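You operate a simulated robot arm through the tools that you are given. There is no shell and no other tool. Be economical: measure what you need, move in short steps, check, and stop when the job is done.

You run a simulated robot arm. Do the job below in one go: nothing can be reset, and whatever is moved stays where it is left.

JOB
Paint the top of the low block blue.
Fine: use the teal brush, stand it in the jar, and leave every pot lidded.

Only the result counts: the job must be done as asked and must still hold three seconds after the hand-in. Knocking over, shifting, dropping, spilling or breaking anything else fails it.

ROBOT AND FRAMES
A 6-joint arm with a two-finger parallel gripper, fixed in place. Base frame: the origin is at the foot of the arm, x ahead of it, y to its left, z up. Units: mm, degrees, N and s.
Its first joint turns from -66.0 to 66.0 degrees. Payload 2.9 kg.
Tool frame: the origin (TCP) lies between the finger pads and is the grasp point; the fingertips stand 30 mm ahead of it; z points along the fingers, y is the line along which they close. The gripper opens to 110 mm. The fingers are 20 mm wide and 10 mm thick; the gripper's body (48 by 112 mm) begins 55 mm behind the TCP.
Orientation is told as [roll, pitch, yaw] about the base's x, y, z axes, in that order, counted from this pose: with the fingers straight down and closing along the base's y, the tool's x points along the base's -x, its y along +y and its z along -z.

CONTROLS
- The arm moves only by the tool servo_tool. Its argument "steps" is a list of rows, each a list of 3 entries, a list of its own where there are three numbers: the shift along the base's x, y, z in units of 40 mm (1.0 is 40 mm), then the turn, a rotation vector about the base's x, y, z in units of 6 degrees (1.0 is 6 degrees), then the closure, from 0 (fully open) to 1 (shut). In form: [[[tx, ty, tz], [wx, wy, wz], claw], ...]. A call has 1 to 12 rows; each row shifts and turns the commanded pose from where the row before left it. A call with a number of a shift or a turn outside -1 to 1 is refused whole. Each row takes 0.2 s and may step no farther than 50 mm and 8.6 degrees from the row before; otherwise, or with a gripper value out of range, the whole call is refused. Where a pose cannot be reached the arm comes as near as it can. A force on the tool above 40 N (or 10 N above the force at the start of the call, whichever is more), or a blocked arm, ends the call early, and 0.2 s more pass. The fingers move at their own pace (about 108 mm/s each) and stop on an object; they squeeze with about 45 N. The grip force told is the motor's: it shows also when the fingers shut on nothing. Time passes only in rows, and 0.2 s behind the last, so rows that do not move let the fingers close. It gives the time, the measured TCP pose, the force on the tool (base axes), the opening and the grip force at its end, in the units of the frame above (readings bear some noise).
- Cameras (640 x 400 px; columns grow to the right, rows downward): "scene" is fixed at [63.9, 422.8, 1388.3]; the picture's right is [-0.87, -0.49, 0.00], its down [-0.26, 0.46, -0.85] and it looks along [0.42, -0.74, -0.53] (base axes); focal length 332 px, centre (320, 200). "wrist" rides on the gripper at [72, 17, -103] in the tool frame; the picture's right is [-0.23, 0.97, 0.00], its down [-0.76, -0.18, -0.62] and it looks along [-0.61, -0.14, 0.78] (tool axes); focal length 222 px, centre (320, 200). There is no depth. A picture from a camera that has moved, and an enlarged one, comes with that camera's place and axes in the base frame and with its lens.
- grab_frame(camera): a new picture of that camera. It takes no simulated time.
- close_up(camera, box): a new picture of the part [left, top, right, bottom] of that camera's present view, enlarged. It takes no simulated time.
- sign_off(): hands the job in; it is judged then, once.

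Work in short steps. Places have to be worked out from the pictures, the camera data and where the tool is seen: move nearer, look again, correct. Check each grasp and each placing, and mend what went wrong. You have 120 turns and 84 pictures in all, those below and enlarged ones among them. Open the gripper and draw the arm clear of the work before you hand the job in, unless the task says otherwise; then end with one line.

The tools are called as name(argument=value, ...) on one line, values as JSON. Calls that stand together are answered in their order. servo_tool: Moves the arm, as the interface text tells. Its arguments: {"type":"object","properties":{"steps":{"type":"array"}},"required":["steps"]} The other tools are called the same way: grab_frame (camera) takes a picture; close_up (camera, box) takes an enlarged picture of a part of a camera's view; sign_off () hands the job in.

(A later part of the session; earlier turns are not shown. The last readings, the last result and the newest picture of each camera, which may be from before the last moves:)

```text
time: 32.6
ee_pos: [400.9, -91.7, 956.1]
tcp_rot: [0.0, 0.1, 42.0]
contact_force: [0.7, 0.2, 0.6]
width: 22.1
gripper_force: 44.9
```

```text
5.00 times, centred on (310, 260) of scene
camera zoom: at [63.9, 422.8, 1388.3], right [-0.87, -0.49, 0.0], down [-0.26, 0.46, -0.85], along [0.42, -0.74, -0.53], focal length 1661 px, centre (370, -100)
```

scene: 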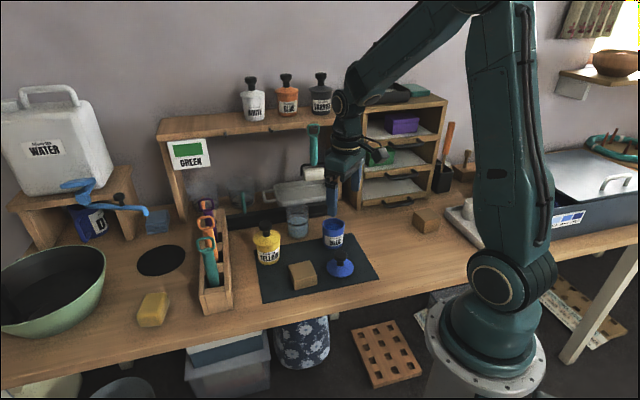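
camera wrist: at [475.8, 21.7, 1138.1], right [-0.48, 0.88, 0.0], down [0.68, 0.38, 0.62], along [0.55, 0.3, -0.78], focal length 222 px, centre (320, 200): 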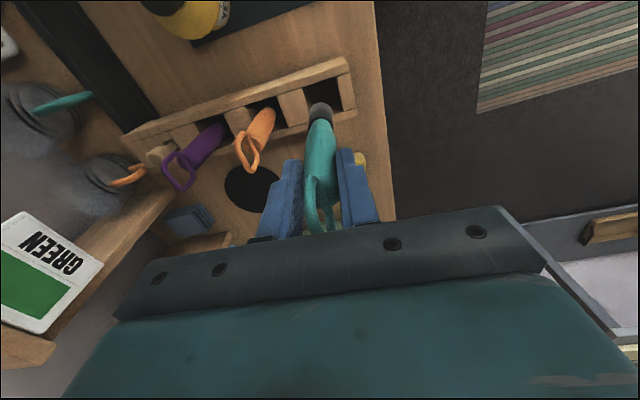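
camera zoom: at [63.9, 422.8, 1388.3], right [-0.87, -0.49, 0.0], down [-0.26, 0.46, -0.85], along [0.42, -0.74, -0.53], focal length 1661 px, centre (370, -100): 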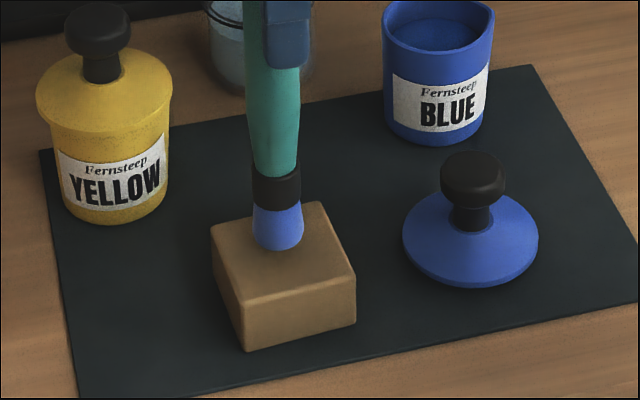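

The tip is only a few mm above the surface, so I'll approach in 2 mm steps and read the force.

servo_tool(steps=[[[0, 0, -0.05], [0, 0, 0], 1], [[0, 0, -0.05], [0, 0, 0], 1], [[0, 0, -0.05], [0, 0, 0], 1]])

servo_tool(steps=[[[0, 0, -0.05], [0, 0, 0], 1], [[0, 0, -0.05], [0, 0, 0], 1]])

close_up(camera="scene", box=[260, 220, 360, 300])

```text
time: 33.4
ee_pos: [400.2, -91.8, 948.6]
tcp_rot: [-0.1, 0.0, 42.1]
contact_force: [0.2, 0.1, -0.9]
width: 22.1
gripper_force: 45.0
```

```text
time: 34.0
ee_pos: [399.6, -89.9, 945.4]
tcp_rot: [0.1, 0.0, 41.9]
contact_force: [-2.2, -0.2, 10.0]
width: 22.3
gripper_force: 45.2
```

```text
5.00 times, centred on (310, 260) of scene
camera zoom: at [63.8, 422.8, 1388.3], right [-0.87, -0.49, 0.0], down [-0.26, 0.46, -0.85], along [0.42, -0.74, -0.53], focal length 1661 px, centre (370, -100)
```

zoom: 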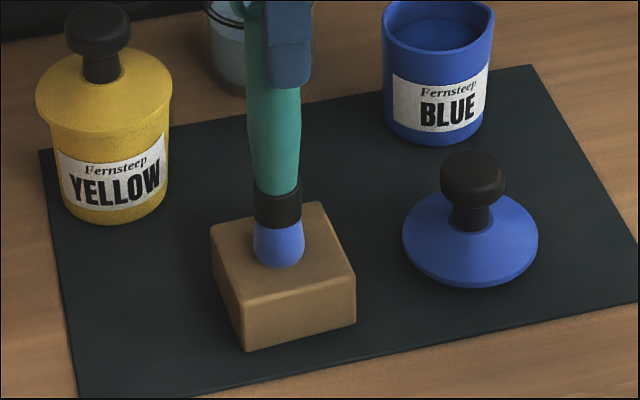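

Contact gives about 10 N. I'll ease up about 1.5 mm and try a short trial stroke along the block edge, checking that the block does not slide.

servo_tool(steps=[[[0, 0, 0.04], [0, 0, 0], 1], [[0.1, 0.11, 0], [0, 0, 0], 1], [[0.1, 0.11, 0], [0, 0, 0], 1]])

close_up(camera="scene", box=[260, 220, 360, 300])

close_up(camera="wrist", box=[220, 40, 420, 200])

```text
time: 34.8
ee_pos: [407.3, -81.8, 946.8]
tcp_rot: [0.0, 0.0, 42.0]
contact_force: [-0.6, 0.0, 0.2]
width: 22.3
gripper_force: 45.3
```

```text
5.00 times, centred on (310, 260) of scene
camera zoom: at [63.9, 422.8, 1388.3], right [-0.87, -0.49, 0.0], down [-0.26, 0.46, -0.85], along [0.42, -0.74, -0.53], focal length 1661 px, centre (370, -100)
```

zoom: 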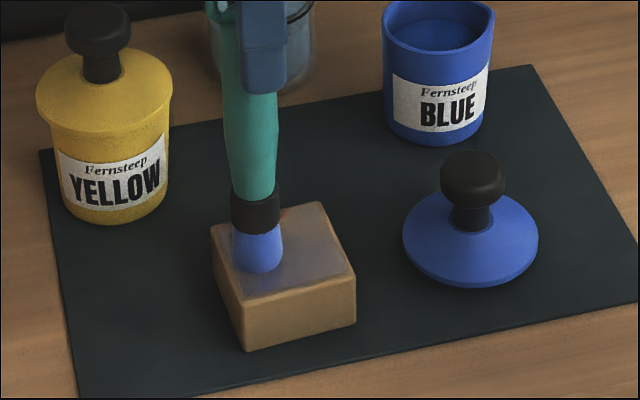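

```text
2.50 times, centred on (320, 120) of wrist
camera zoom: at [340.8, -118.1, 1050.3], right [-0.48, 0.88, 0.0], down [0.68, 0.38, 0.62], along [0.55, 0.3, -0.78], focal length 555 px, centre (320, 400)
```

zoom: 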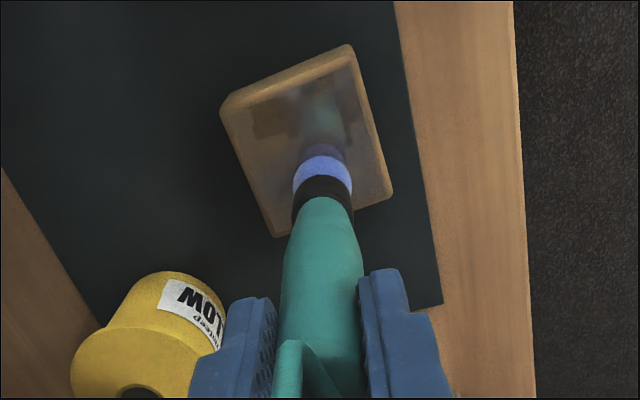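

A wet bluish film is appearing and the block has not moved. I'll press about 1 mm more and make parallel strokes over the first half.

servo_tool(steps=[[[0, 0, -0.025], [0, 0, 0], 1], [[-0.21, 0.375, 0], [0, 0, 0], 1], [[-0.26, -0.304, 0], [0, 0, 0], 1], [[-0.26, -0.304, 0], [0, 0, 0], 1], [[0.228, -0.195, 0], [0, 0, 0], 1], [[0.26, 0.304, 0], [0, 0, 0], 1], [[0.26, 0.304, 0], [0, 0, 0], 1]])

close_up(camera="scene", box=[260, 220, 360, 300])

close_up(camera="wrist", box=[220, 40, 420, 200])

```text
time: 36.4
ee_pos: [407.4, -75.9, 946.5]
tcp_rot: [-0.1, 0.1, 41.8]
contact_force: [-3.8, -5.7, 21.1]
width: 22.2
gripper_force: 44.7
```

```text
5.00 times, centred on (310, 260) of scene
camera zoom: at [63.6, 422.7, 1388.3], right [-0.87, -0.49, 0.0], down [-0.26, 0.46, -0.85], along [0.42, -0.74, -0.53], focal length 1661 px, centre (370, -100)
```

zoom: 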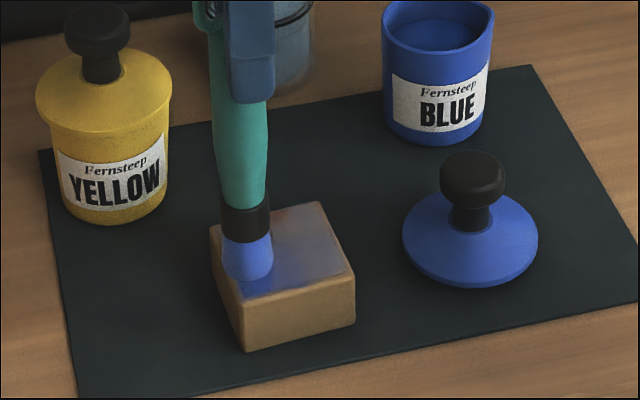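

```text
2.50 times, centred on (320, 120) of wrist
camera zoom: at [341.9, -110.6, 1049.4], right [-0.48, 0.88, 0.0], down [0.68, 0.38, 0.62], along [0.55, 0.3, -0.78], focal length 555 px, centre (320, 400)
```

zoom: 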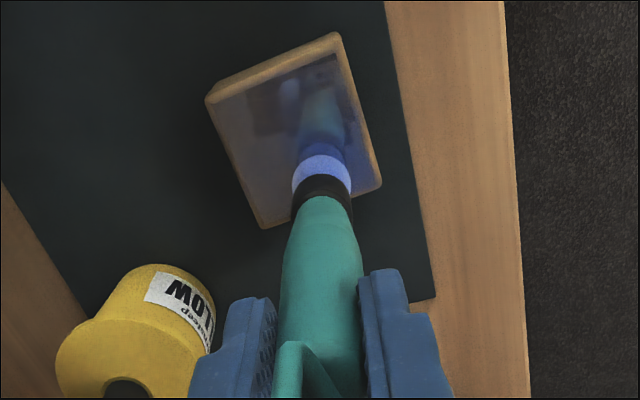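

The blue film is building and the block's corners are unchanged in view, but the force is 21 N. I'll ease up 1 mm and continue over the other half.

servo_tool(steps=[[[0, 0, 0.03], [0, 0, 0], 1], [[0.228, -0.195, 0], [0, 0, 0], 1], [[-0.26, -0.304, 0], [0, 0, 0], 1], [[-0.26, -0.304, 0], [0, 0, 0], 1], [[0.228, -0.195, 0], [0, 0, 0], 1], [[0.26, 0.304, 0], [0, 0, 0], 1], [[0.26, 0.304, 0], [0, 0, 0], 1]])

close_up(camera="scene", box=[260, 220, 360, 300])

close_up(camera="wrist", box=[220, 40, 420, 200])

```text
time: 38.0
ee_pos: [426.6, -89.5, 949.8]
tcp_rot: [0.0, 0.0, 42.0]
contact_force: [0.2, 0.5, -1.1]
width: 22.2
gripper_force: 45.0
```

```text
5.00 times, centred on (310, 260) of scene
camera zoom: at [63.9, 422.8, 1388.3], right [-0.87, -0.49, 0.0], down [-0.26, 0.46, -0.85], along [0.42, -0.74, -0.53], focal length 1661 px, centre (370, -100)
```

zoom: 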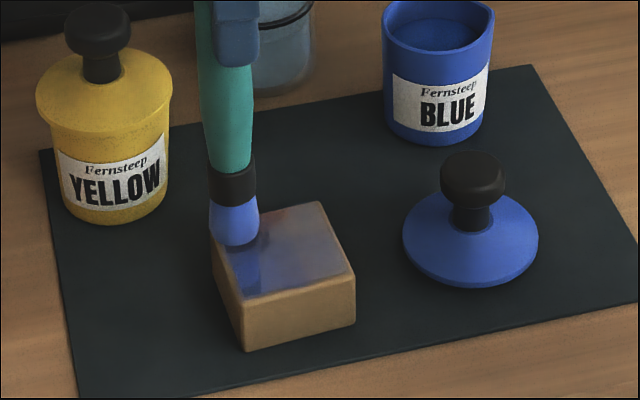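

```text
2.50 times, centred on (320, 120) of wrist
camera zoom: at [359.9, -125.6, 1053.5], right [-0.48, 0.88, 0.0], down [0.69, 0.38, 0.62], along [0.55, 0.3, -0.78], focal length 555 px, centre (320, 400)
```

zoom: 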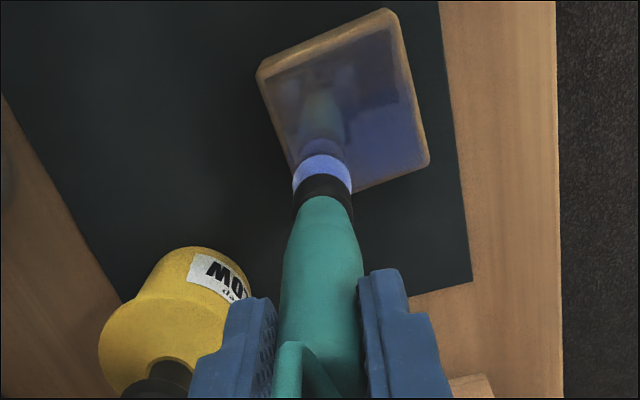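

The brush lifted clear on this half (z=949.8, no force). I'll lower again until there is a light force.

servo_tool(steps=[[[0, 0, -0.04], [0, 0, 0], 1], [[0, 0, -0.03], [0, 0, 0], 1]])

servo_tool(steps=[[[0, 0, -0.025], [0, 0, 0], 1], [[0, 0, 0], [0, 0, 0], 1]])

```text
time: 38.6
ee_pos: [426.8, -90.3, 946.8]
tcp_rot: [0.0, 0.1, 42.0]
contact_force: [-1.1, 0.0, 6.9]
width: 22.1
gripper_force: 45.1
```

```text
time: 39.2
ee_pos: [427.1, -91.0, 945.5]
tcp_rot: [-0.1, -0.2, 42.0]
contact_force: [-4.9, 0.9, 32.4]
width: 22.5
gripper_force: 44.2
```

It's stiff, at about 25 N per mm. I'll ease up 0.8 mm and sweep back across, checking the force.

servo_tool(steps=[[[0, 0, 0.02], [0, 0, 0], 1], [[-0.26, -0.304, 0], [0, 0, 0], 1], [[-0.26, -0.304, 0], [0, 0, 0], 1]])

servo_tool(steps=[[[-0.228, 0.195, 0], [0, 0, 0], 1], [[0.26, 0.304, 0], [0, 0, 0], 1], [[0.26, 0.304, 0], [0, 0, 0], 1]])

close_up(camera="scene", box=[260, 220, 360, 300])

```text
time: 40.0
ee_pos: [405.3, -115.0, 944.9]
tcp_rot: [0.1, 0.0, 42.1]
contact_force: [2.4, 1.6, 4.8]
width: 22.1
gripper_force: 44.8
```

```text
time: 40.8
ee_pos: [418.4, -85.1, 945.7]
tcp_rot: [0.1, 0.1, 41.8]
contact_force: [-2.1, -3.2, 7.3]
width: 22.2
gripper_force: 44.8
```

```text
5.00 times, centred on (310, 260) of scene
camera zoom: at [63.8, 422.7, 1388.3], right [-0.87, -0.49, 0.0], down [-0.26, 0.46, -0.85], along [0.42, -0.74, -0.53], focal length 1661 px, centre (370, -100)
```

zoom: 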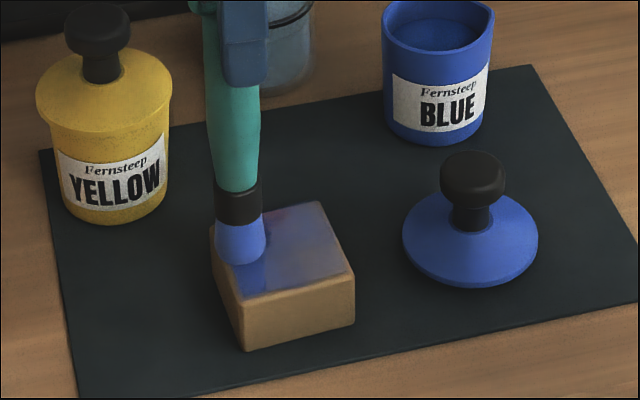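

Force is 5–7 N and the block has not moved. I'll carry on with the remaining rows.

servo_tool(steps=[[[-0.228, 0.195, 0], [0, 0, 0], 1], [[-0.26, -0.304, 0], [0, 0, 0], 1], [[-0.26, -0.304, 0], [0, 0, 0], 1], [[-0.228, 0.195, 0], [0, 0, 0], 1], [[0.26, 0.304, 0], [0, 0, 0], 1], [[0.26, 0.304, 0], [0, 0, 0], 1]])

servo_tool(steps=[[[0, 0, 0.3], [0, 0, 0], 1], [[0, 0, 0.6], [0, 0, 0], 1], [[0, 0, 0.6], [0, 0, 0], 1], [[0, 0, 0], [0, 0, 0], 1]])

close_up(camera="scene", box=[260, 220, 360, 300])

close_up(camera="wrist", box=[220, 40, 420, 200])

```text
time: 42.2
ee_pos: [397.2, -67.9, 943.1]
tcp_rot: [0.0, 0.1, 41.8]
contact_force: [-5.3, -5.9, 31.1]
width: 22.2
gripper_force: 44.9
```

```text
time: 43.2
ee_pos: [399.1, -67.9, 1003.7]
tcp_rot: [0.0, -0.1, 42.0]
contact_force: [0.5, -0.3, 0.2]
width: 22.0
gripper_force: 45.4
```

```text
5.00 times, centred on (310, 260) of scene
camera zoom: at [63.9, 422.8, 1388.3], right [-0.87, -0.49, 0.0], down [-0.26, 0.46, -0.85], along [0.42, -0.74, -0.53], focal length 1661 px, centre (370, -100)
```

zoom: 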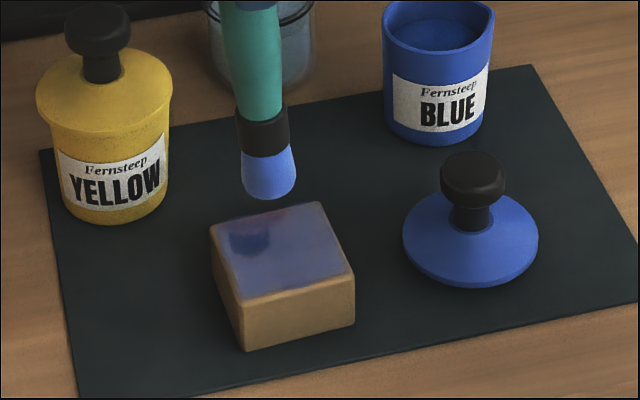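

```text
2.50 times, centred on (320, 120) of wrist
camera zoom: at [333.1, -104.0, 1108.2], right [-0.48, 0.88, 0.0], down [0.69, 0.38, 0.62], along [0.55, 0.3, -0.78], focal length 555 px, centre (320, 400)
```

zoom: 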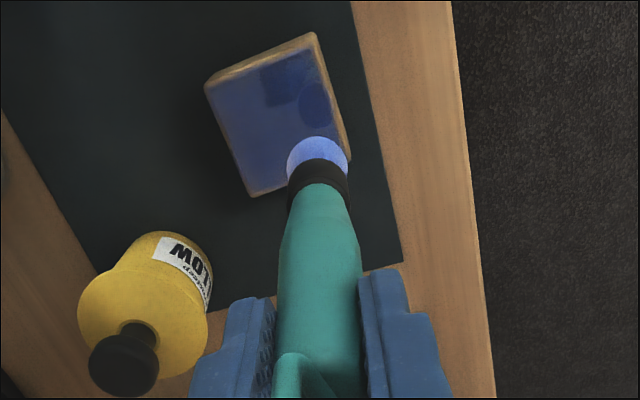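

The top is mostly blue but still translucent, with a darker patch where it overlapped, so it needs a second coat. I'll start at the corner near a=-20, b=+20 and stroke crosswise, finding contact first.

servo_tool(steps=[[[0.075, 0.22, -0.6], [0, 0, 0], 1], [[0, 0, -0.6], [0, 0, 0], 1], [[0, 0, -0.17], [0, 0, 0], 1], [[0, 0, 0], [0, 0, 0], 1]])

servo_tool(steps=[[[0, 0, -0.03], [0, 0, 0], 1], [[0, 0, -0.02], [0, 0, 0], 1]])

```text
time: 44.2
ee_pos: [404.5, -58.4, 947.4]
tcp_rot: [0.0, -0.1, 42.0]
contact_force: [-0.4, -0.1, -0.5]
width: 21.9
gripper_force: 45.2
```

```text
time: 44.8
ee_pos: [403.5, -58.5, 947.7]
tcp_rot: [-0.1, 0.0, 41.9]
contact_force: [1.1, -0.5, -0.4]
width: 22.0
gripper_force: 45.2
```

Still no contact, so I'll lower a bit more.

servo_tool(steps=[[[0, 0, -0.03], [0, 0, 0], 1], [[0, 0, 0], [0, 0, 0], 1]])

servo_tool(steps=[[[0, 0, -0.025], [0, 0, 0], 1], [[0, 0, 0], [0, 0, 0], 1]])

```text
time: 45.4
ee_pos: [403.3, -58.4, 946.2]
tcp_rot: [0.0, 0.0, 42.0]
contact_force: [0.1, -0.1, -0.6]
width: 22.2
gripper_force: 45.1
```

```text
time: 46.0
ee_pos: [403.1, -59.8, 944.3]
tcp_rot: [0.0, 0.0, 42.0]
contact_force: [0.7, 0.6, -0.4]
width: 22.2
gripper_force: 44.8
```

No contact at 944 either, where there was contact before. I'll look before going on.

close_up(camera="scene", box=[260, 220, 360, 300])

close_up(camera="wrist", box=[220, 40, 420, 200])

```text
5.00 times, centred on (310, 260) of scene
camera zoom: at [63.9, 422.8, 1388.3], right [-0.87, -0.49, 0.0], down [-0.26, 0.46, -0.85], along [0.42, -0.74, -0.53], focal length 1661 px, centre (370, -100)
```

zoom: 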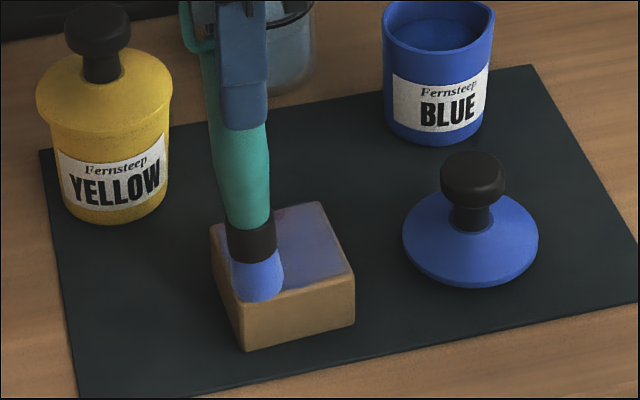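

```text
2.50 times, centred on (320, 120) of wrist
camera zoom: at [336.1, -94.8, 1048.3], right [-0.48, 0.88, 0.0], down [0.68, 0.38, 0.62], along [0.55, 0.3, -0.78], focal length 555 px, centre (320, 400)
```

zoom: 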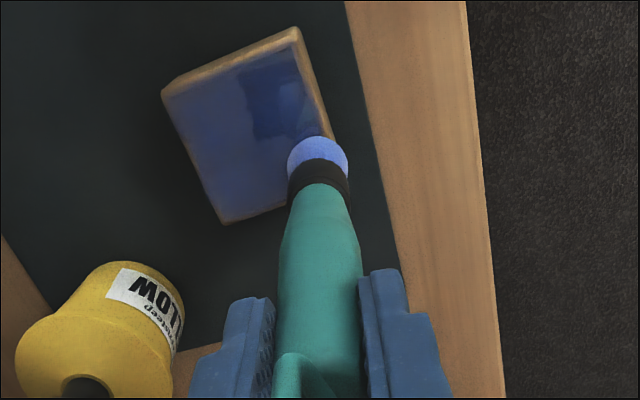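

The tip is hanging over the block's near edge. I'll lift, move it inward about 7 mm, and find contact again.

servo_tool(steps=[[[0, 0, 0.15], [0, 0, 0], 1], [[0.08, -0.135, 0], [0, 0, 0], 1], [[0, 0, -0.08], [0, 0, 0], 1], [[0, 0, 0], [0, 0, 0], 1]])

servo_tool(steps=[[[0, 0, -0.03], [0, 0, 0], 1], [[0, 0, 0], [0, 0, 0], 1]])

servo_tool(steps=[[[0, 0, -0.03], [0, 0, 0], 1], [[0, 0, 0], [0, 0, 0], 1]])

```text
time: 47.0
ee_pos: [405.3, -64.5, 947.4]
tcp_rot: [0.1, -0.1, 42.0]
contact_force: [-0.1, 0.0, 0.2]
width: 22.2
gripper_force: 45.1
```

```text
time: 47.6
ee_pos: [405.5, -63.8, 945.7]
tcp_rot: [0.0, -0.1, 42.0]
contact_force: [0.5, -0.6, -0.7]
width: 22.0
gripper_force: 45.5
```

```text
time: 48.2
ee_pos: [405.5, -63.5, 945.5]
tcp_rot: [0.1, 0.0, 41.9]
contact_force: [-0.8, 0.6, 0.2]
width: 22.0
gripper_force: 44.7
```

Still free, so the brush may have slid a little in the grip. I'll continue with 1 mm checks.

servo_tool(steps=[[[0, 0, -0.03], [0, 0, 0], 1], [[0, 0, 0], [0, 0, 0], 1]])

servo_tool(steps=[[[0, 0, -0.03], [0, 0, 0], 1], [[0, 0, 0], [0, 0, 0], 1]])

```text
time: 48.8
ee_pos: [405.2, -63.9, 944.8]
tcp_rot: [-0.1, 0.0, 42.0]
contact_force: [-0.2, -0.1, 0.3]
width: 21.9
gripper_force: 44.6
```

```text
time: 49.4
ee_pos: [404.9, -63.5, 944.1]
tcp_rot: [-0.1, 0.0, 42.0]
contact_force: [-0.4, 0.8, 4.1]
width: 22.1
gripper_force: 45.2
```

Contact at 4 N. I'll stroke crosswise, checking the force midway.

servo_tool(steps=[[[0, 0, -0.01], [0, 0, 0], 1], [[0.304, -0.26, 0], [0, 0, 0], 1], [[0.304, -0.26, 0], [0, 0, 0], 1], [[-0.146, -0.171, 0], [0, 0, 0], 1], [[-0.304, 0.26, 0], [0, 0, 0], 1], [[-0.304, 0.26, 0], [0, 0, 0], 1]])

servo_tool(steps=[[[-0.146, -0.171, 0], [0, 0, 0], 1], [[0.304, -0.26, 0], [0, 0, 0], 1], [[0.304, -0.26, 0], [0, 0, 0], 1]])

close_up(camera="scene", box=[260, 220, 360, 300])

```text
time: 50.8
ee_pos: [401.2, -71.9, 942.0]
tcp_rot: [-0.2, -0.1, 42.1]
contact_force: [1.6, -1.9, 7.3]
width: 21.9
gripper_force: 44.9
```

```text
time: 51.6
ee_pos: [419.7, -98.2, 942.9]
tcp_rot: [-0.1, 0.0, 42.0]
contact_force: [-6.7, 4.3, 23.9]
width: 22.2
gripper_force: 45.0
```

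```text
5.00 times, centred on (310, 260) of scene
camera zoom: at [63.4, 422.9, 1388.3], right [-0.87, -0.49, 0.0], down [-0.26, 0.46, -0.85], along [0.42, -0.74, -0.53], focal length 1661 px, centre (370, -100)
```

zoom: 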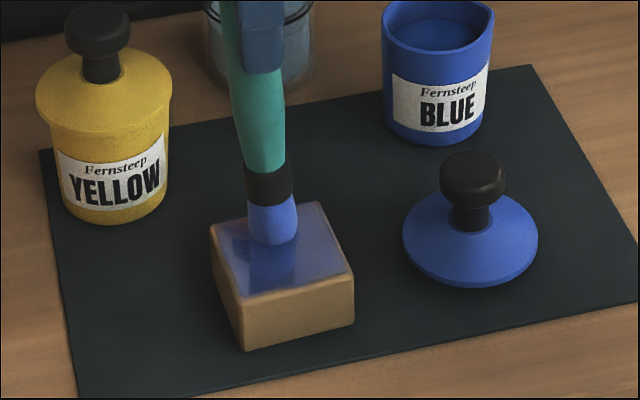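

The block is still in place. I'll ease up slightly and finish the last two rows, then lift and inspect.

servo_tool(steps=[[[-0.146, -0.171, 0.015], [0, 0, 0], 1], [[-0.304, 0.26, 0], [0, 0, 0], 1], [[-0.304, 0.26, 0], [0, 0, 0], 1], [[-0.146, -0.171, 0], [0, 0, 0], 1], [[0.304, -0.26, 0], [0, 0, 0], 1], [[0.304, -0.26, 0], [0, 0, 0], 1]])

servo_tool(steps=[[[0, 0, 0.5], [0, 0, 0], 1], [[-0.1, -0.8, 0.6], [0, 0, 0], 1], [[-0.1, -0.8, 0.4], [0, 0, 0], 1], [[0, -0.8, 0.4], [0, 0, 0], 1], [[0, 0, 0], [0, 0, 0], 1]])

close_up(camera="scene", box=[280, 240, 330, 290])

grab_frame(camera="wrist")

```text
time: 53.0
ee_pos: [405.6, -111.7, 942.7]
tcp_rot: [0.1, 0.0, 42.0]
contact_force: [-5.3, 3.0, 18.8]
width: 22.0
gripper_force: 44.7
```

```text
time: 54.2
ee_pos: [399.2, -208.7, 1019.7]
tcp_rot: [0.0, 0.0, 41.9]
contact_force: [0.2, -0.1, -1.9]
width: 22.3
gripper_force: 44.7
```

```text
8.00 times, centred on (305, 265) of scene
camera zoom: at [63.9, 422.8, 1388.3], right [-0.87, -0.49, 0.0], down [-0.26, 0.46, -0.85], along [0.42, -0.74, -0.53], focal length 2657 px, centre (440, -320)
```

zoom: 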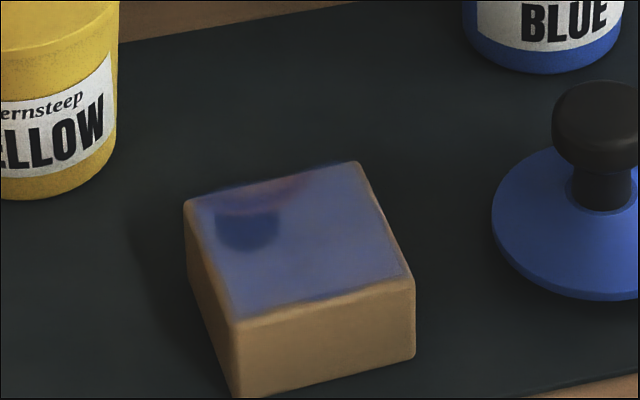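

```text
26 pictures are left
camera wrist: at [332.2, -244.1, 1124.0], right [-0.48, 0.88, 0.0], down [0.68, 0.38, 0.62], along [0.55, 0.3, -0.78], focal length 222 px, centre (320, 200)
```

wrist: 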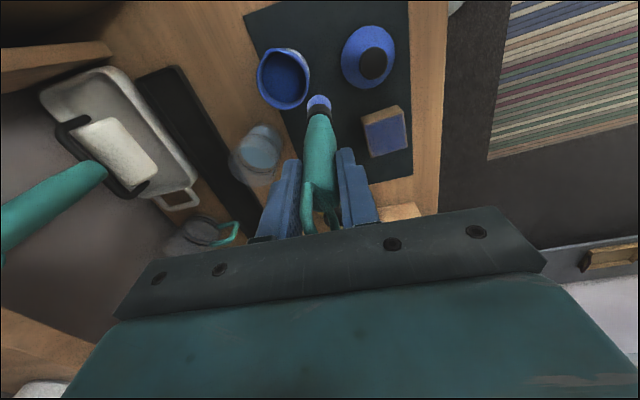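

The top is nearly all blue, but the far strip and edges are thin. I'll re-dip with the tip centred over the pot at (399.5,-257.5), allowing for the small brush tilt.

servo_tool(steps=[[[0.09, -0.55, 0], [0, 0, 0], 1], [[0.09, -0.55, 0], [0, 0, 0], 1], [[0, 0, -0.5], [0, 0, 0], 1], [[0, 0, 0], [0, 0, 0], 1]])

close_up(camera="wrist", box=[220, 40, 420, 200])

```text
time: 55.2
ee_pos: [404.9, -253.6, 997.6]
tcp_rot: [0.0, 0.0, 42.0]
contact_force: [-0.1, -0.7, -0.4]
width: 21.9
gripper_force: 45.4
```

```text
2.50 times, centred on (320, 120) of wrist
camera zoom: at [339.3, -289.1, 1101.6], right [-0.48, 0.88, 0.0], down [0.69, 0.38, 0.62], along [0.55, 0.3, -0.78], focal length 555 px, centre (320, 400)
```

zoom: 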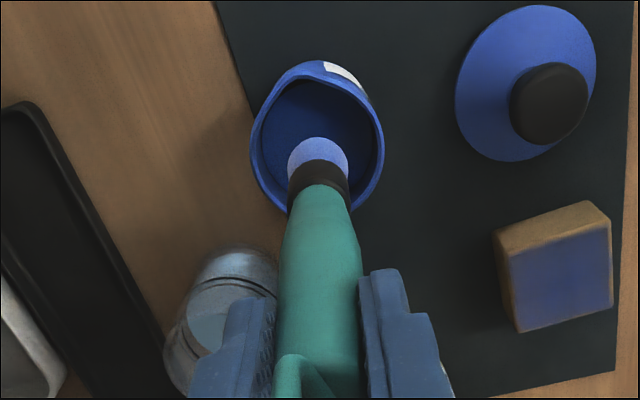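

The head is lined up over the opening, so I'll dip and pull out.

servo_tool(steps=[[[0, 0, -0.5], [0, 0, 0], 1], [[0, 0, -0.5], [0, 0, 0], 1], [[0, 0, -0.25], [0, 0, 0], 1], [[0, 0, -0.2], [0, 0, 0], 1], [[0, 0, 0], [0, 0, 0], 1], [[0, 0, 0], [0, 0, 0], 1]])

servo_tool(steps=[[[0, 0, 0.4], [0, 0, 0], 1], [[0, 0, 0.5], [0, 0, 0], 1], [[0, 0, 0.6], [0, 0, 0], 1], [[0, 0, 0.6], [0, 0, 0], 1], [[0, 0, 0], [0, 0, 0], 1]])

```text
time: 56.6
ee_pos: [405.8, -254.4, 939.7]
tcp_rot: [-0.1, 0.0, 41.9]
contact_force: [0.0, 0.7, 0.5]
width: 21.9
gripper_force: 45.2
```

```text
time: 57.8
ee_pos: [405.7, -250.8, 1026.1]
tcp_rot: [0.1, -0.1, 42.0]
contact_force: [-0.4, -0.2, -0.6]
width: 22.2
gripper_force: 45.2
```

Re-loaded. I'll go back to the block, starting at its far-edge end (tip near a=+20, b=-18).

servo_tool(steps=[[[0.028, 0.875, 0], [0, 0, 0], 1], [[0.028, 0.875, 0], [0, 0, 0], 1], [[0.028, 0.875, 0], [0, 0, 0], 1], [[0.028, 0.875, 0], [0, 0, 0], 1], [[0, 0, -0.8], [0, 0, 0], 1], [[0, 0, -0.8], [0, 0, 0], 1], [[0, 0, -0.4], [0, 0, 0], 1], [[0, 0, 0], [0, 0, 0], 1]])

servo_tool(steps=[[[0, 0, -0.04], [0, 0, 0], 1], [[0, 0, 0], [0, 0, 0], 1]])

close_up(camera="scene", box=[260, 220, 360, 300])

```text
time: 59.6
ee_pos: [410.7, -109.3, 944.3]
tcp_rot: [0.1, 0.0, 42.0]
contact_force: [-0.1, 0.3, -0.4]
width: 22.1
gripper_force: 44.8
```

```text
time: 60.2
ee_pos: [410.2, -111.1, 941.6]
tcp_rot: [-0.1, -0.1, 42.1]
contact_force: [0.0, -1.2, -0.3]
width: 22.2
gripper_force: 45.0
```

```text
5.00 times, centred on (310, 260) of scene
camera zoom: at [63.9, 422.8, 1388.3], right [-0.87, -0.49, 0.0], down [-0.26, 0.46, -0.85], along [0.42, -0.74, -0.53], focal length 1661 px, centre (370, -100)
```

zoom: 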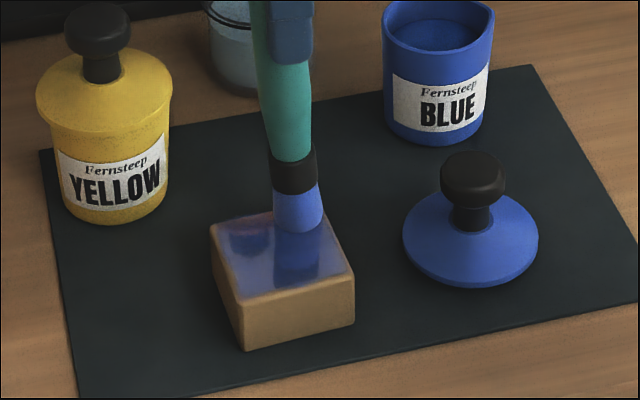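

The tip sits just inside the far edge. I'll lower in 1 mm steps to contact.

servo_tool(steps=[[[0, 0, -0.03], [0, 0, 0], 1], [[0, 0, 0], [0, 0, 0], 1]])

servo_tool(steps=[[[0, 0, -0.02], [0, 0, 0], 1], [[0, 0, 0], [0, 0, 0], 1]])

```text
time: 60.8
ee_pos: [411.3, -110.9, 942.2]
tcp_rot: [0.0, -0.1, 42.0]
contact_force: [-0.8, 2.3, 16.8]
width: 21.9
gripper_force: 44.4
```

```text
time: 61.4
ee_pos: [411.6, -111.8, 942.4]
tcp_rot: [-0.2, -0.1, 42.0]
contact_force: [-2.9, 0.7, 36.1]
width: 22.3
gripper_force: 45.2
```

That's 36 N, so I'll ease up 1 mm and stroke the far edge, then step inward row by row.

servo_tool(steps=[[[0, 0, 0.03], [0, 0, 0], 1], [[0.27, 0.315, 0], [0, 0, 0], 1], [[0.27, 0.315, 0], [0, 0, 0], 1], [[-0.171, 0.146, 0], [0, 0, 0], 1], [[-0.27, -0.315, 0], [0, 0, 0], 1], [[-0.27, -0.315, 0], [0, 0, 0], 1]])

servo_tool(steps=[[[-0.171, 0.146, 0], [0, 0, 0], 1], [[0.27, 0.315, 0], [0, 0, 0], 1], [[0.27, 0.315, 0], [0, 0, 0], 1], [[-0.171, 0.146, 0], [0, 0, 0], 1], [[-0.27, -0.315, 0], [0, 0, 0], 1], [[-0.27, -0.315, 0], [0, 0, 0], 1]])

close_up(camera="scene", box=[260, 220, 360, 300])

```text
time: 62.8
ee_pos: [403.1, -105.2, 941.3]
tcp_rot: [0.1, 0.1, 42.0]
contact_force: [0.2, 0.9, 4.7]
width: 22.0
gripper_force: 45.1
```

```text
time: 64.2
ee_pos: [390.0, -94.9, 944.1]
tcp_rot: [0.0, -0.1, 42.0]
contact_force: [0.3, 0.3, -0.4]
width: 22.3
gripper_force: 45.2
```

```text
5.00 times, centred on (310, 260) of scene
camera zoom: at [63.9, 422.8, 1388.3], right [-0.87, -0.49, 0.0], down [-0.26, 0.46, -0.85], along [0.42, -0.74, -0.53], focal length 1661 px, centre (370, -100)
```

zoom: 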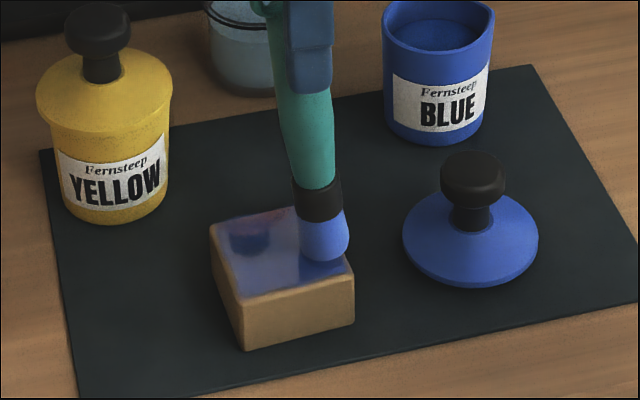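

The dark dot and reddish strip look like reflections in the wet, glossy paint, possibly of the yellow pot's knob. I'll lower slightly and give the near strip a last stroke, then lift and inspect from another side.

servo_tool(steps=[[[0, 0, -0.03], [0, 0, 0], 1], [[0.27, 0.315, 0], [0, 0, 0], 1], [[0.27, 0.315, 0], [0, 0, 0], 1], [[-0.1, 0.085, 0], [0, 0, 0], 1], [[-0.27, -0.315, 0], [0, 0, 0], 1], [[-0.27, -0.315, 0], [0, 0, 0], 1]])

servo_tool(steps=[[[0, 0, 0.6], [0, 0, 0], 1], [[0, 0, 0.8], [0, 0, 0], 1], [[0, -0.9, 0.6], [0, 0, 0], 1], [[0, -0.9, 0.3], [0, 0, 0], 1], [[0, -0.6, 0], [0, 0, 0], 1], [[0, 0, 0], [0, 0, 0], 1]])

close_up(camera="scene", box=[280, 240, 330, 290])

close_up(camera="wrist", box=[320, 60, 440, 180])

```text
time: 65.6
ee_pos: [386.0, -90.7, 941.8]
tcp_rot: [-0.1, -0.3, 42.1]
contact_force: [1.7, 1.5, 7.7]
width: 21.9
gripper_force: 45.3
```

```text
time: 67.0
ee_pos: [387.5, -185.8, 1036.1]
tcp_rot: [0.1, -0.1, 42.0]
contact_force: [-1.1, -0.3, 0.1]
width: 21.9
gripper_force: 45.3
```

```text
8.00 times, centred on (305, 265) of scene
camera zoom: at [63.9, 422.8, 1388.3], right [-0.87, -0.49, 0.0], down [-0.26, 0.46, -0.85], along [0.42, -0.74, -0.53], focal length 2657 px, centre (440, -320)
```

zoom: 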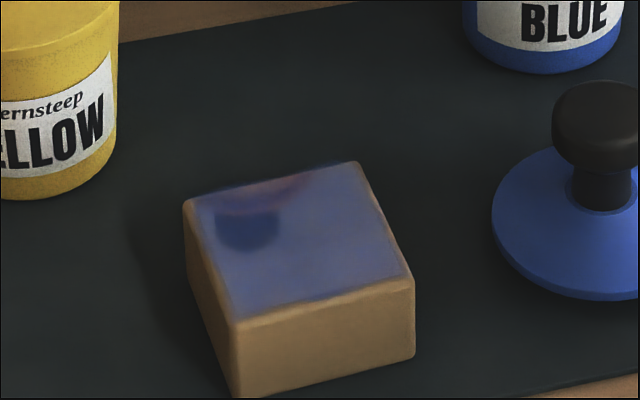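

```text
3.33 times, centred on (380, 120) of wrist
camera zoom: at [319.9, -222.3, 1139.0], right [-0.48, 0.88, 0.0], down [0.68, 0.38, 0.62], along [0.55, 0.3, -0.78], focal length 740 px, centre (120, 467)
```

zoom: 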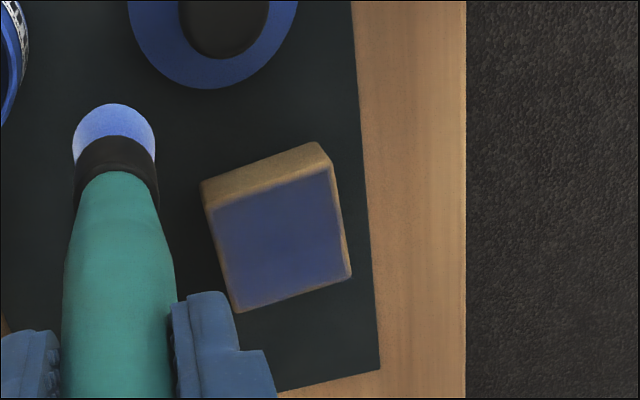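

From the wrist side the top is uniformly blue to its edges, and the scene view did not change with the extra coat, so the dark marks are reflections. Next is the jar, at roughly (512,-243). I'll approach at a safe height and measure it.

servo_tool(steps=[[[0.6, -0.3, 0.3], [0, 0, 0], 1], [[0.6, -0.3, 0.2], [0, 0, 0], 1], [[0.6, -0.3, 0], [0, 0, 0], 1], [[0, 0, 0], [0, 0, 0], 1]])

close_up(camera="wrist", box=[180, 40, 420, 220])

close_up(camera="scene", box=[230, 120, 390, 260])

```text
time: 68.0
ee_pos: [457.8, -222.0, 1050.8]
tcp_rot: [0.1, 0.0, 42.0]
contact_force: [0.3, 0.9, -0.8]
width: 22.1
gripper_force: 44.7
```

```text
2.22 times, centred on (300, 130) of wrist
camera zoom: at [391.7, -259.1, 1154.4], right [-0.48, 0.88, 0.0], down [0.68, 0.38, 0.62], along [0.55, 0.3, -0.78], focal length 494 px, centre (364, 356)
```

zoom: 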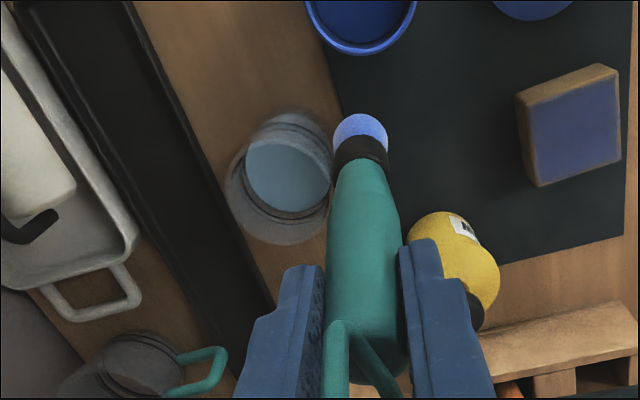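

```text
2.86 times, centred on (310, 190) of scene
camera zoom: at [63.9, 422.8, 1388.3], right [-0.87, -0.49, 0.0], down [-0.26, 0.46, -0.85], along [0.42, -0.74, -0.53], focal length 949 px, centre (349, 229)
```

zoom: 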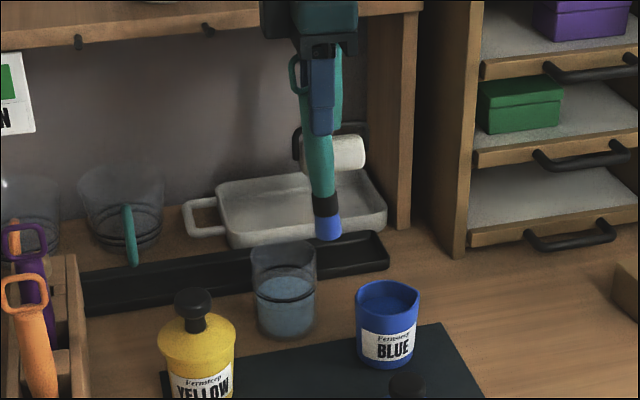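

The jar measures consistently at (518,-251.5), and the brush tip is offset (-8,-6.5) from the TCP. I'll move so the tip is over the jar's centre, then lower to just above the rim and look.

servo_tool(steps=[[[0.56, -0.18, 0], [0, 0, 0], 1], [[0.56, -0.18, 0], [0, 0, 0], 1], [[0.56, -0.18, 0], [0, 0, 0], 1], [[0, 0, -0.4], [0, 0, 0], 1], [[0, 0, -0.2], [0, 0, 0], 1], [[0, 0, 0], [0, 0, 0], 1]])

close_up(camera="wrist", box=[220, 40, 420, 200])

close_up(camera="scene", box=[250, 130, 350, 250])

```text
time: 69.4
ee_pos: [522.1, -244.2, 1028.6]
tcp_rot: [0.0, 0.0, 42.0]
contact_force: [-0.1, -0.3, 0.1]
width: 22.2
gripper_force: 45.0
```

```text
2.50 times, centred on (320, 120) of wrist
camera zoom: at [457.1, -280.6, 1132.1], right [-0.48, 0.88, 0.0], down [0.69, 0.38, 0.62], along [0.55, 0.3, -0.78], focal length 555 px, centre (320, 400)
```

zoom: 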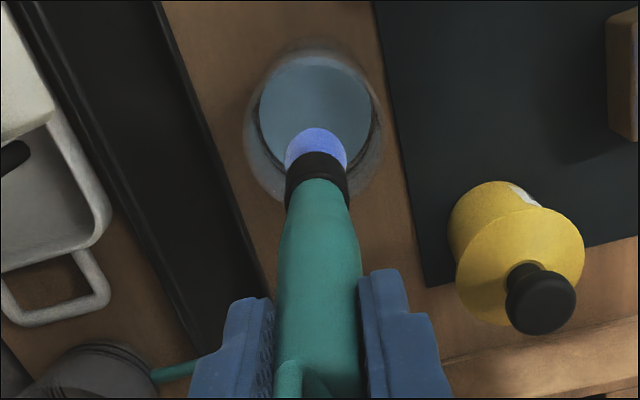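

```text
3.33 times, centred on (300, 190) of scene
camera zoom: at [63.9, 422.8, 1388.3], right [-0.87, -0.49, 0.0], down [-0.26, 0.46, -0.85], along [0.42, -0.74, -0.53], focal length 1107 px, centre (387, 233)
```

zoom: 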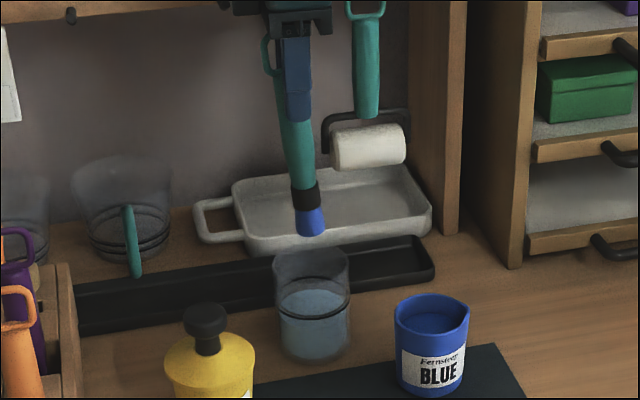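

The tip is aligned with the jar's centre within 2 mm. I'll lower into the jar.

servo_tool(steps=[[[0, 0, -0.4], [0, 0, 0], 1], [[0, 0, -0.4], [0, 0, 0], 1], [[0, 0, -0.4], [0, 0, 0], 1], [[0, 0, -0.4], [0, 0, 0], 1], [[0, 0, 0], [0, 0, 0], 1]])

close_up(camera="scene", box=[250, 130, 350, 250])

```text
time: 70.6
ee_pos: [525.3, -243.3, 967.0]
tcp_rot: [0.0, 0.0, 41.9]
contact_force: [0.5, -0.1, -0.5]
width: 21.8
gripper_force: 45.3
```

```text
3.33 times, centred on (300, 190) of scene
camera zoom: at [63.9, 422.8, 1388.3], right [-0.87, -0.49, 0.0], down [-0.26, 0.46, -0.85], along [0.42, -0.74, -0.53], focal length 1107 px, centre (387, 233)
```

zoom: 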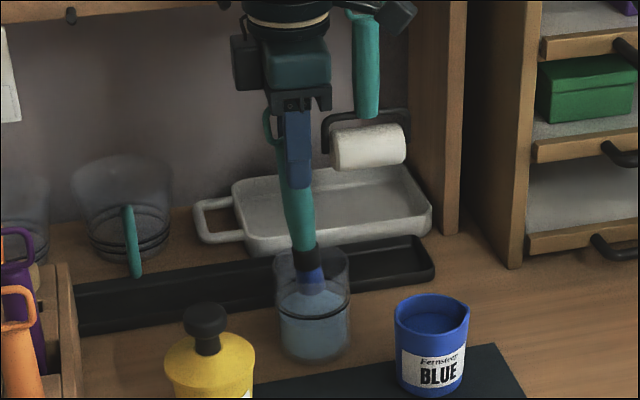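

The head is inside the jar without contact. I'll continue down gently.

servo_tool(steps=[[[0, 0, -0.3], [0, 0, 0], 1], [[0, 0, -0.3], [0, 0, 0], 1], [[0, 0, -0.2], [0, 0, 0], 1], [[0, 0, -0.1], [0, 0, 0], 1], [[0, 0, 0], [0, 0, 0], 1]])

servo_tool(steps=[[[0, 0, -0.08], [0, 0, 0], 1], [[0, 0, -0.06], [0, 0, 0], 1]])

close_up(camera="scene", box=[250, 130, 350, 250])

```text
time: 71.8
ee_pos: [526.6, -244.2, 930.3]
tcp_rot: [0.0, -0.1, 41.9]
contact_force: [0.5, -0.2, -0.2]
width: 22.0
gripper_force: 45.1
```

```text
time: 72.4
ee_pos: [526.2, -245.6, 923.4]
tcp_rot: [0.0, 0.1, 42.1]
contact_force: [-0.1, 0.6, -0.6]
width: 22.0
gripper_force: 44.9
```

```text
3.33 times, centred on (300, 190) of scene
camera zoom: at [63.9, 422.8, 1388.3], right [-0.87, -0.49, 0.0], down [-0.26, 0.46, -0.85], along [0.42, -0.74, -0.53], focal length 1107 px, centre (387, 233)
```

zoom: 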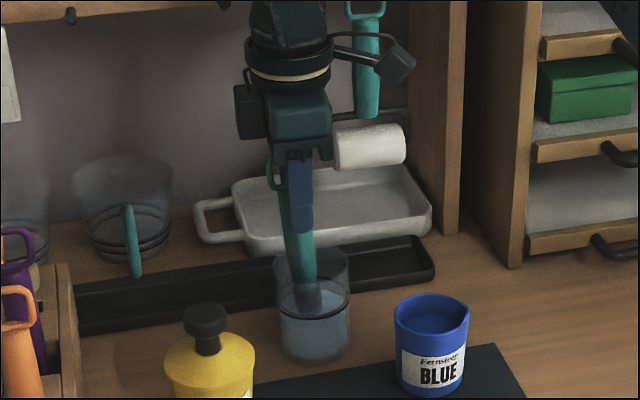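

No bottom contact yet. I'll lower a few more mm.

servo_tool(steps=[[[0, 0, -0.07], [0, 0, 0], 1], [[0, 0, -0.07], [0, 0, 0], 1]])

servo_tool(steps=[[[0, 0, -0.06], [0, 0, 0], 1], [[0, 0, -0.06], [0, 0, 0], 1]])

```text
time: 73.0
ee_pos: [525.9, -246.0, 918.9]
tcp_rot: [0.0, -0.1, 42.0]
contact_force: [0.0, -0.2, -0.3]
width: 22.2
gripper_force: 44.6
```

```text
time: 73.6
ee_pos: [526.8, -245.6, 913.6]
tcp_rot: [0.0, 0.0, 42.0]
contact_force: [-0.3, 0.1, -0.6]
width: 22.2
gripper_force: 45.1
```

Still free; a few more mm.

servo_tool(steps=[[[0, 0, -0.05], [0, 0, 0], 1], [[0, 0, -0.05], [0, 0, 0], 1]])

close_up(camera="scene", box=[270, 170, 330, 250])

```text
time: 74.2
ee_pos: [526.6, -244.3, 909.1]
tcp_rot: [0.1, 0.0, 42.0]
contact_force: [0.0, 0.4, 0.3]
width: 22.2
gripper_force: 45.0
```

```text
5.00 times, centred on (300, 210) of scene
camera zoom: at [63.9, 422.8, 1388.3], right [-0.87, -0.49, 0.0], down [-0.26, 0.46, -0.85], along [0.42, -0.74, -0.53], focal length 1661 px, centre (420, 150)
```

zoom: 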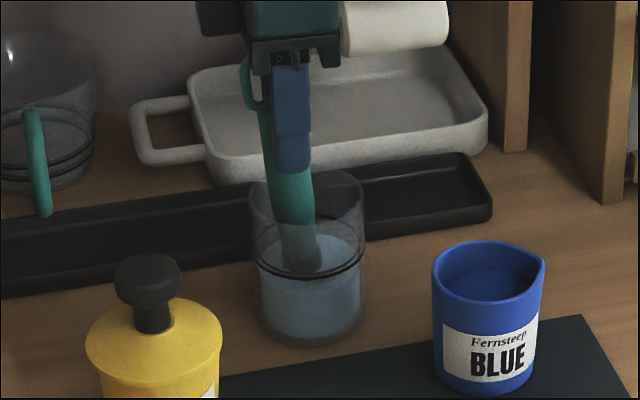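

The tip is under the water. I'll lower up to another 7 mm, keeping the fingertips above the rim.

servo_tool(steps=[[[0, 0, -0.06], [0, 0, 0], 1], [[0, 0, -0.05], [0, 0, 0], 1]])

servo_tool(steps=[[[0, 0, -0.05], [0, 0, 0], 1], [[0, 0, 0], [0, 0, 0], 1]])

```text
time: 74.8
ee_pos: [525.8, -245.0, 908.2]
tcp_rot: [-0.3, 0.0, 42.0]
contact_force: [-3.5, 3.9, 27.2]
width: 22.4
gripper_force: 45.0
```

```text
time: 75.4
ee_pos: [527.8, -246.7, 907.3]
tcp_rot: [-0.5, -0.1, 42.0]
contact_force: [-2.6, 4.2, 38.3]
width: 22.1
gripper_force: 45.0
```

It has touched the bottom. I'll back off 3 mm and open gradually so the brush leans gently.

servo_tool(steps=[[[0, 0, 0.11], [0, 0, 0], 1], [[0, 0, 0], [0, 0, 0], 0.78], [[0, 0, 0], [0, 0, 0], 0.72], [[0, 0, 0], [0, 0, 0], 0.65], [[0, 0, 0], [0, 0, 0], 0.55], [[0, 0, 0], [0, 0, 0], 0.45], [[0, 0, 0], [0, 0, 0], 0.4]])

close_up(camera="scene", box=[260, 150, 340, 250])

close_up(camera="wrist", box=[200, 60, 440, 240])

```text
time: 77.0
ee_pos: [526.3, -245.1, 908.3]
tcp_rot: [0.0, 0.0, 42.0]
contact_force: [-1.3, 0.4, 0.4]
width: 66.0
gripper_force: 0.1
```

```text
4.00 times, centred on (300, 200) of scene
camera zoom: at [63.9, 422.8, 1388.3], right [-0.87, -0.49, 0.0], down [-0.26, 0.46, -0.85], along [0.42, -0.74, -0.53], focal length 1329 px, centre (400, 200)
```

zoom: 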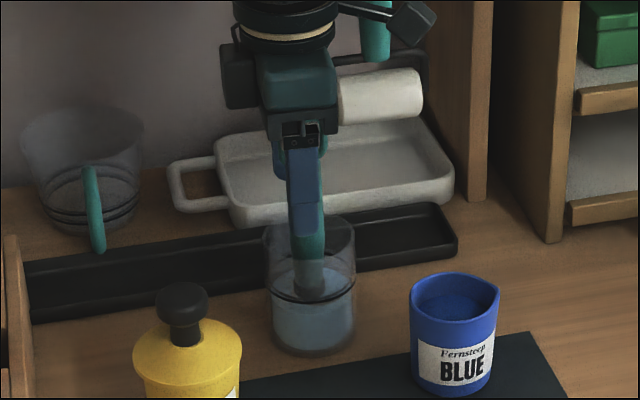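

```text
2.22 times, centred on (320, 150) of wrist
camera zoom: at [459.0, -281.2, 1011.8], right [-0.48, 0.88, 0.0], down [0.68, 0.38, 0.62], along [0.55, 0.3, -0.78], focal length 494 px, centre (320, 311)
```

zoom: 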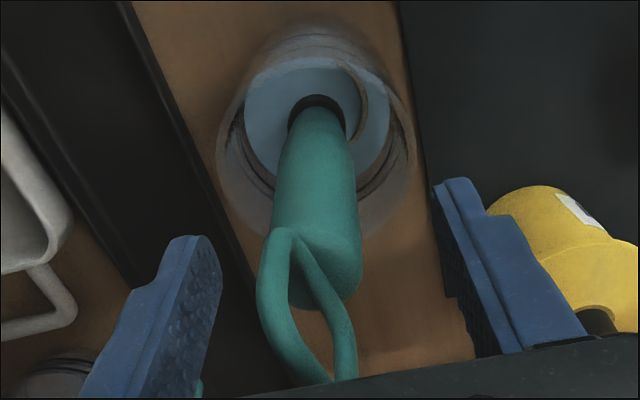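

The brush stands in the jar and is free of the fingers. I'll open a little more and lift straight up.

servo_tool(steps=[[[0, 0, 0], [0, 0, 0], 0.25], [[0, 0, 0.2], [0, 0, 0], 0.2], [[0, 0, 0.4], [0, 0, 0], 0.2], [[0, 0, 0.7], [0, 0, 0], 0.2], [[0, 0, 0.8], [0, 0, 0], 0.2], [[0, 0, 0.8], [0, 0, 0], 0.2], [[0, 0, 0], [0, 0, 0], 0.2]])

grab_frame(camera="scene")

```text
time: 78.6
ee_pos: [527.0, -246.5, 1022.7]
tcp_rot: [0.0, 0.0, 42.0]
contact_force: [-0.1, 0.2, -0.2]
width: 87.9
gripper_force: 0.1
```

```text
11 pictures are left
```

scene: 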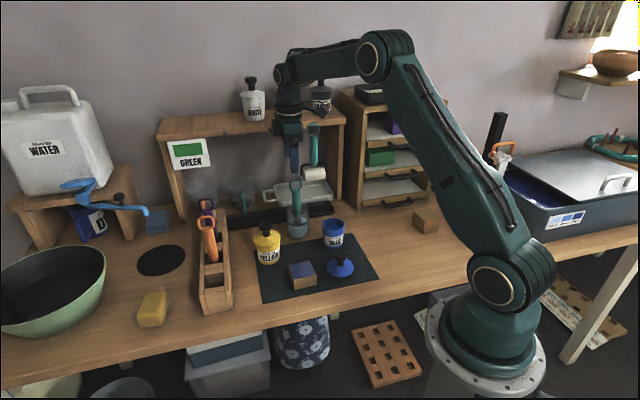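

The brush stands in the jar and everything else is undisturbed. Now for the lid: I'll rise, go back over (331.5,-169.5) and undo the yaw so the grip matches the first one.

servo_tool(steps=[[[0, 0, 0.8], [0, 0, 0], 0.2], [[-0.698, 0.275, 0], [0, 0, -1], 0.3], [[-0.698, 0.275, 0], [0, 0, -1], 0.4], [[-0.698, 0.275, 0], [0, 0, -1], 0.4], [[-0.698, 0.275, 0], [0, 0, -1], 0.4], [[-0.698, 0.275, -0.3], [0, 0, -1], 0.4], [[-0.698, 0.275, -0.4], [0, 0, -1], 0.4], [[-0.698, 0.275, -0.4], [0, 0, -1], 0.4], [[0, 0, -0.8], [0, 0, 0], 0.4], [[0, 0, -0.8], [0, 0, 0], 0.4], [[0, 0, -0.8], [0, 0, 0], 0.4], [[0, 0, 0], [0, 0, 0], 0.4]])

close_up(camera="wrist", box=[200, 60, 460, 260])

```text
time: 81.2
ee_pos: [328.2, -169.4, 915.8]
tcp_rot: [0.0, 0.0, -0.1]
contact_force: [-0.8, 1.0, 1.2]
width: 66.0
gripper_force: 0.1
```

```text
2.00 times, centred on (330, 160) of wrist
camera zoom: at [254.7, -152.4, 1019.2], right [0.23, 0.97, 0.0], down [0.76, -0.18, 0.62], along [0.61, -0.14, -0.78], focal length 444 px, centre (300, 280)
```

zoom: 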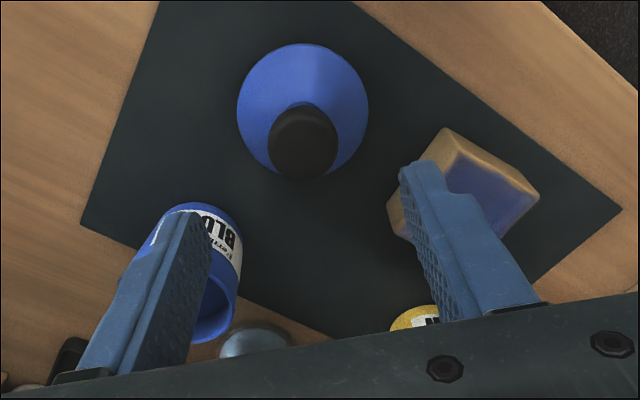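

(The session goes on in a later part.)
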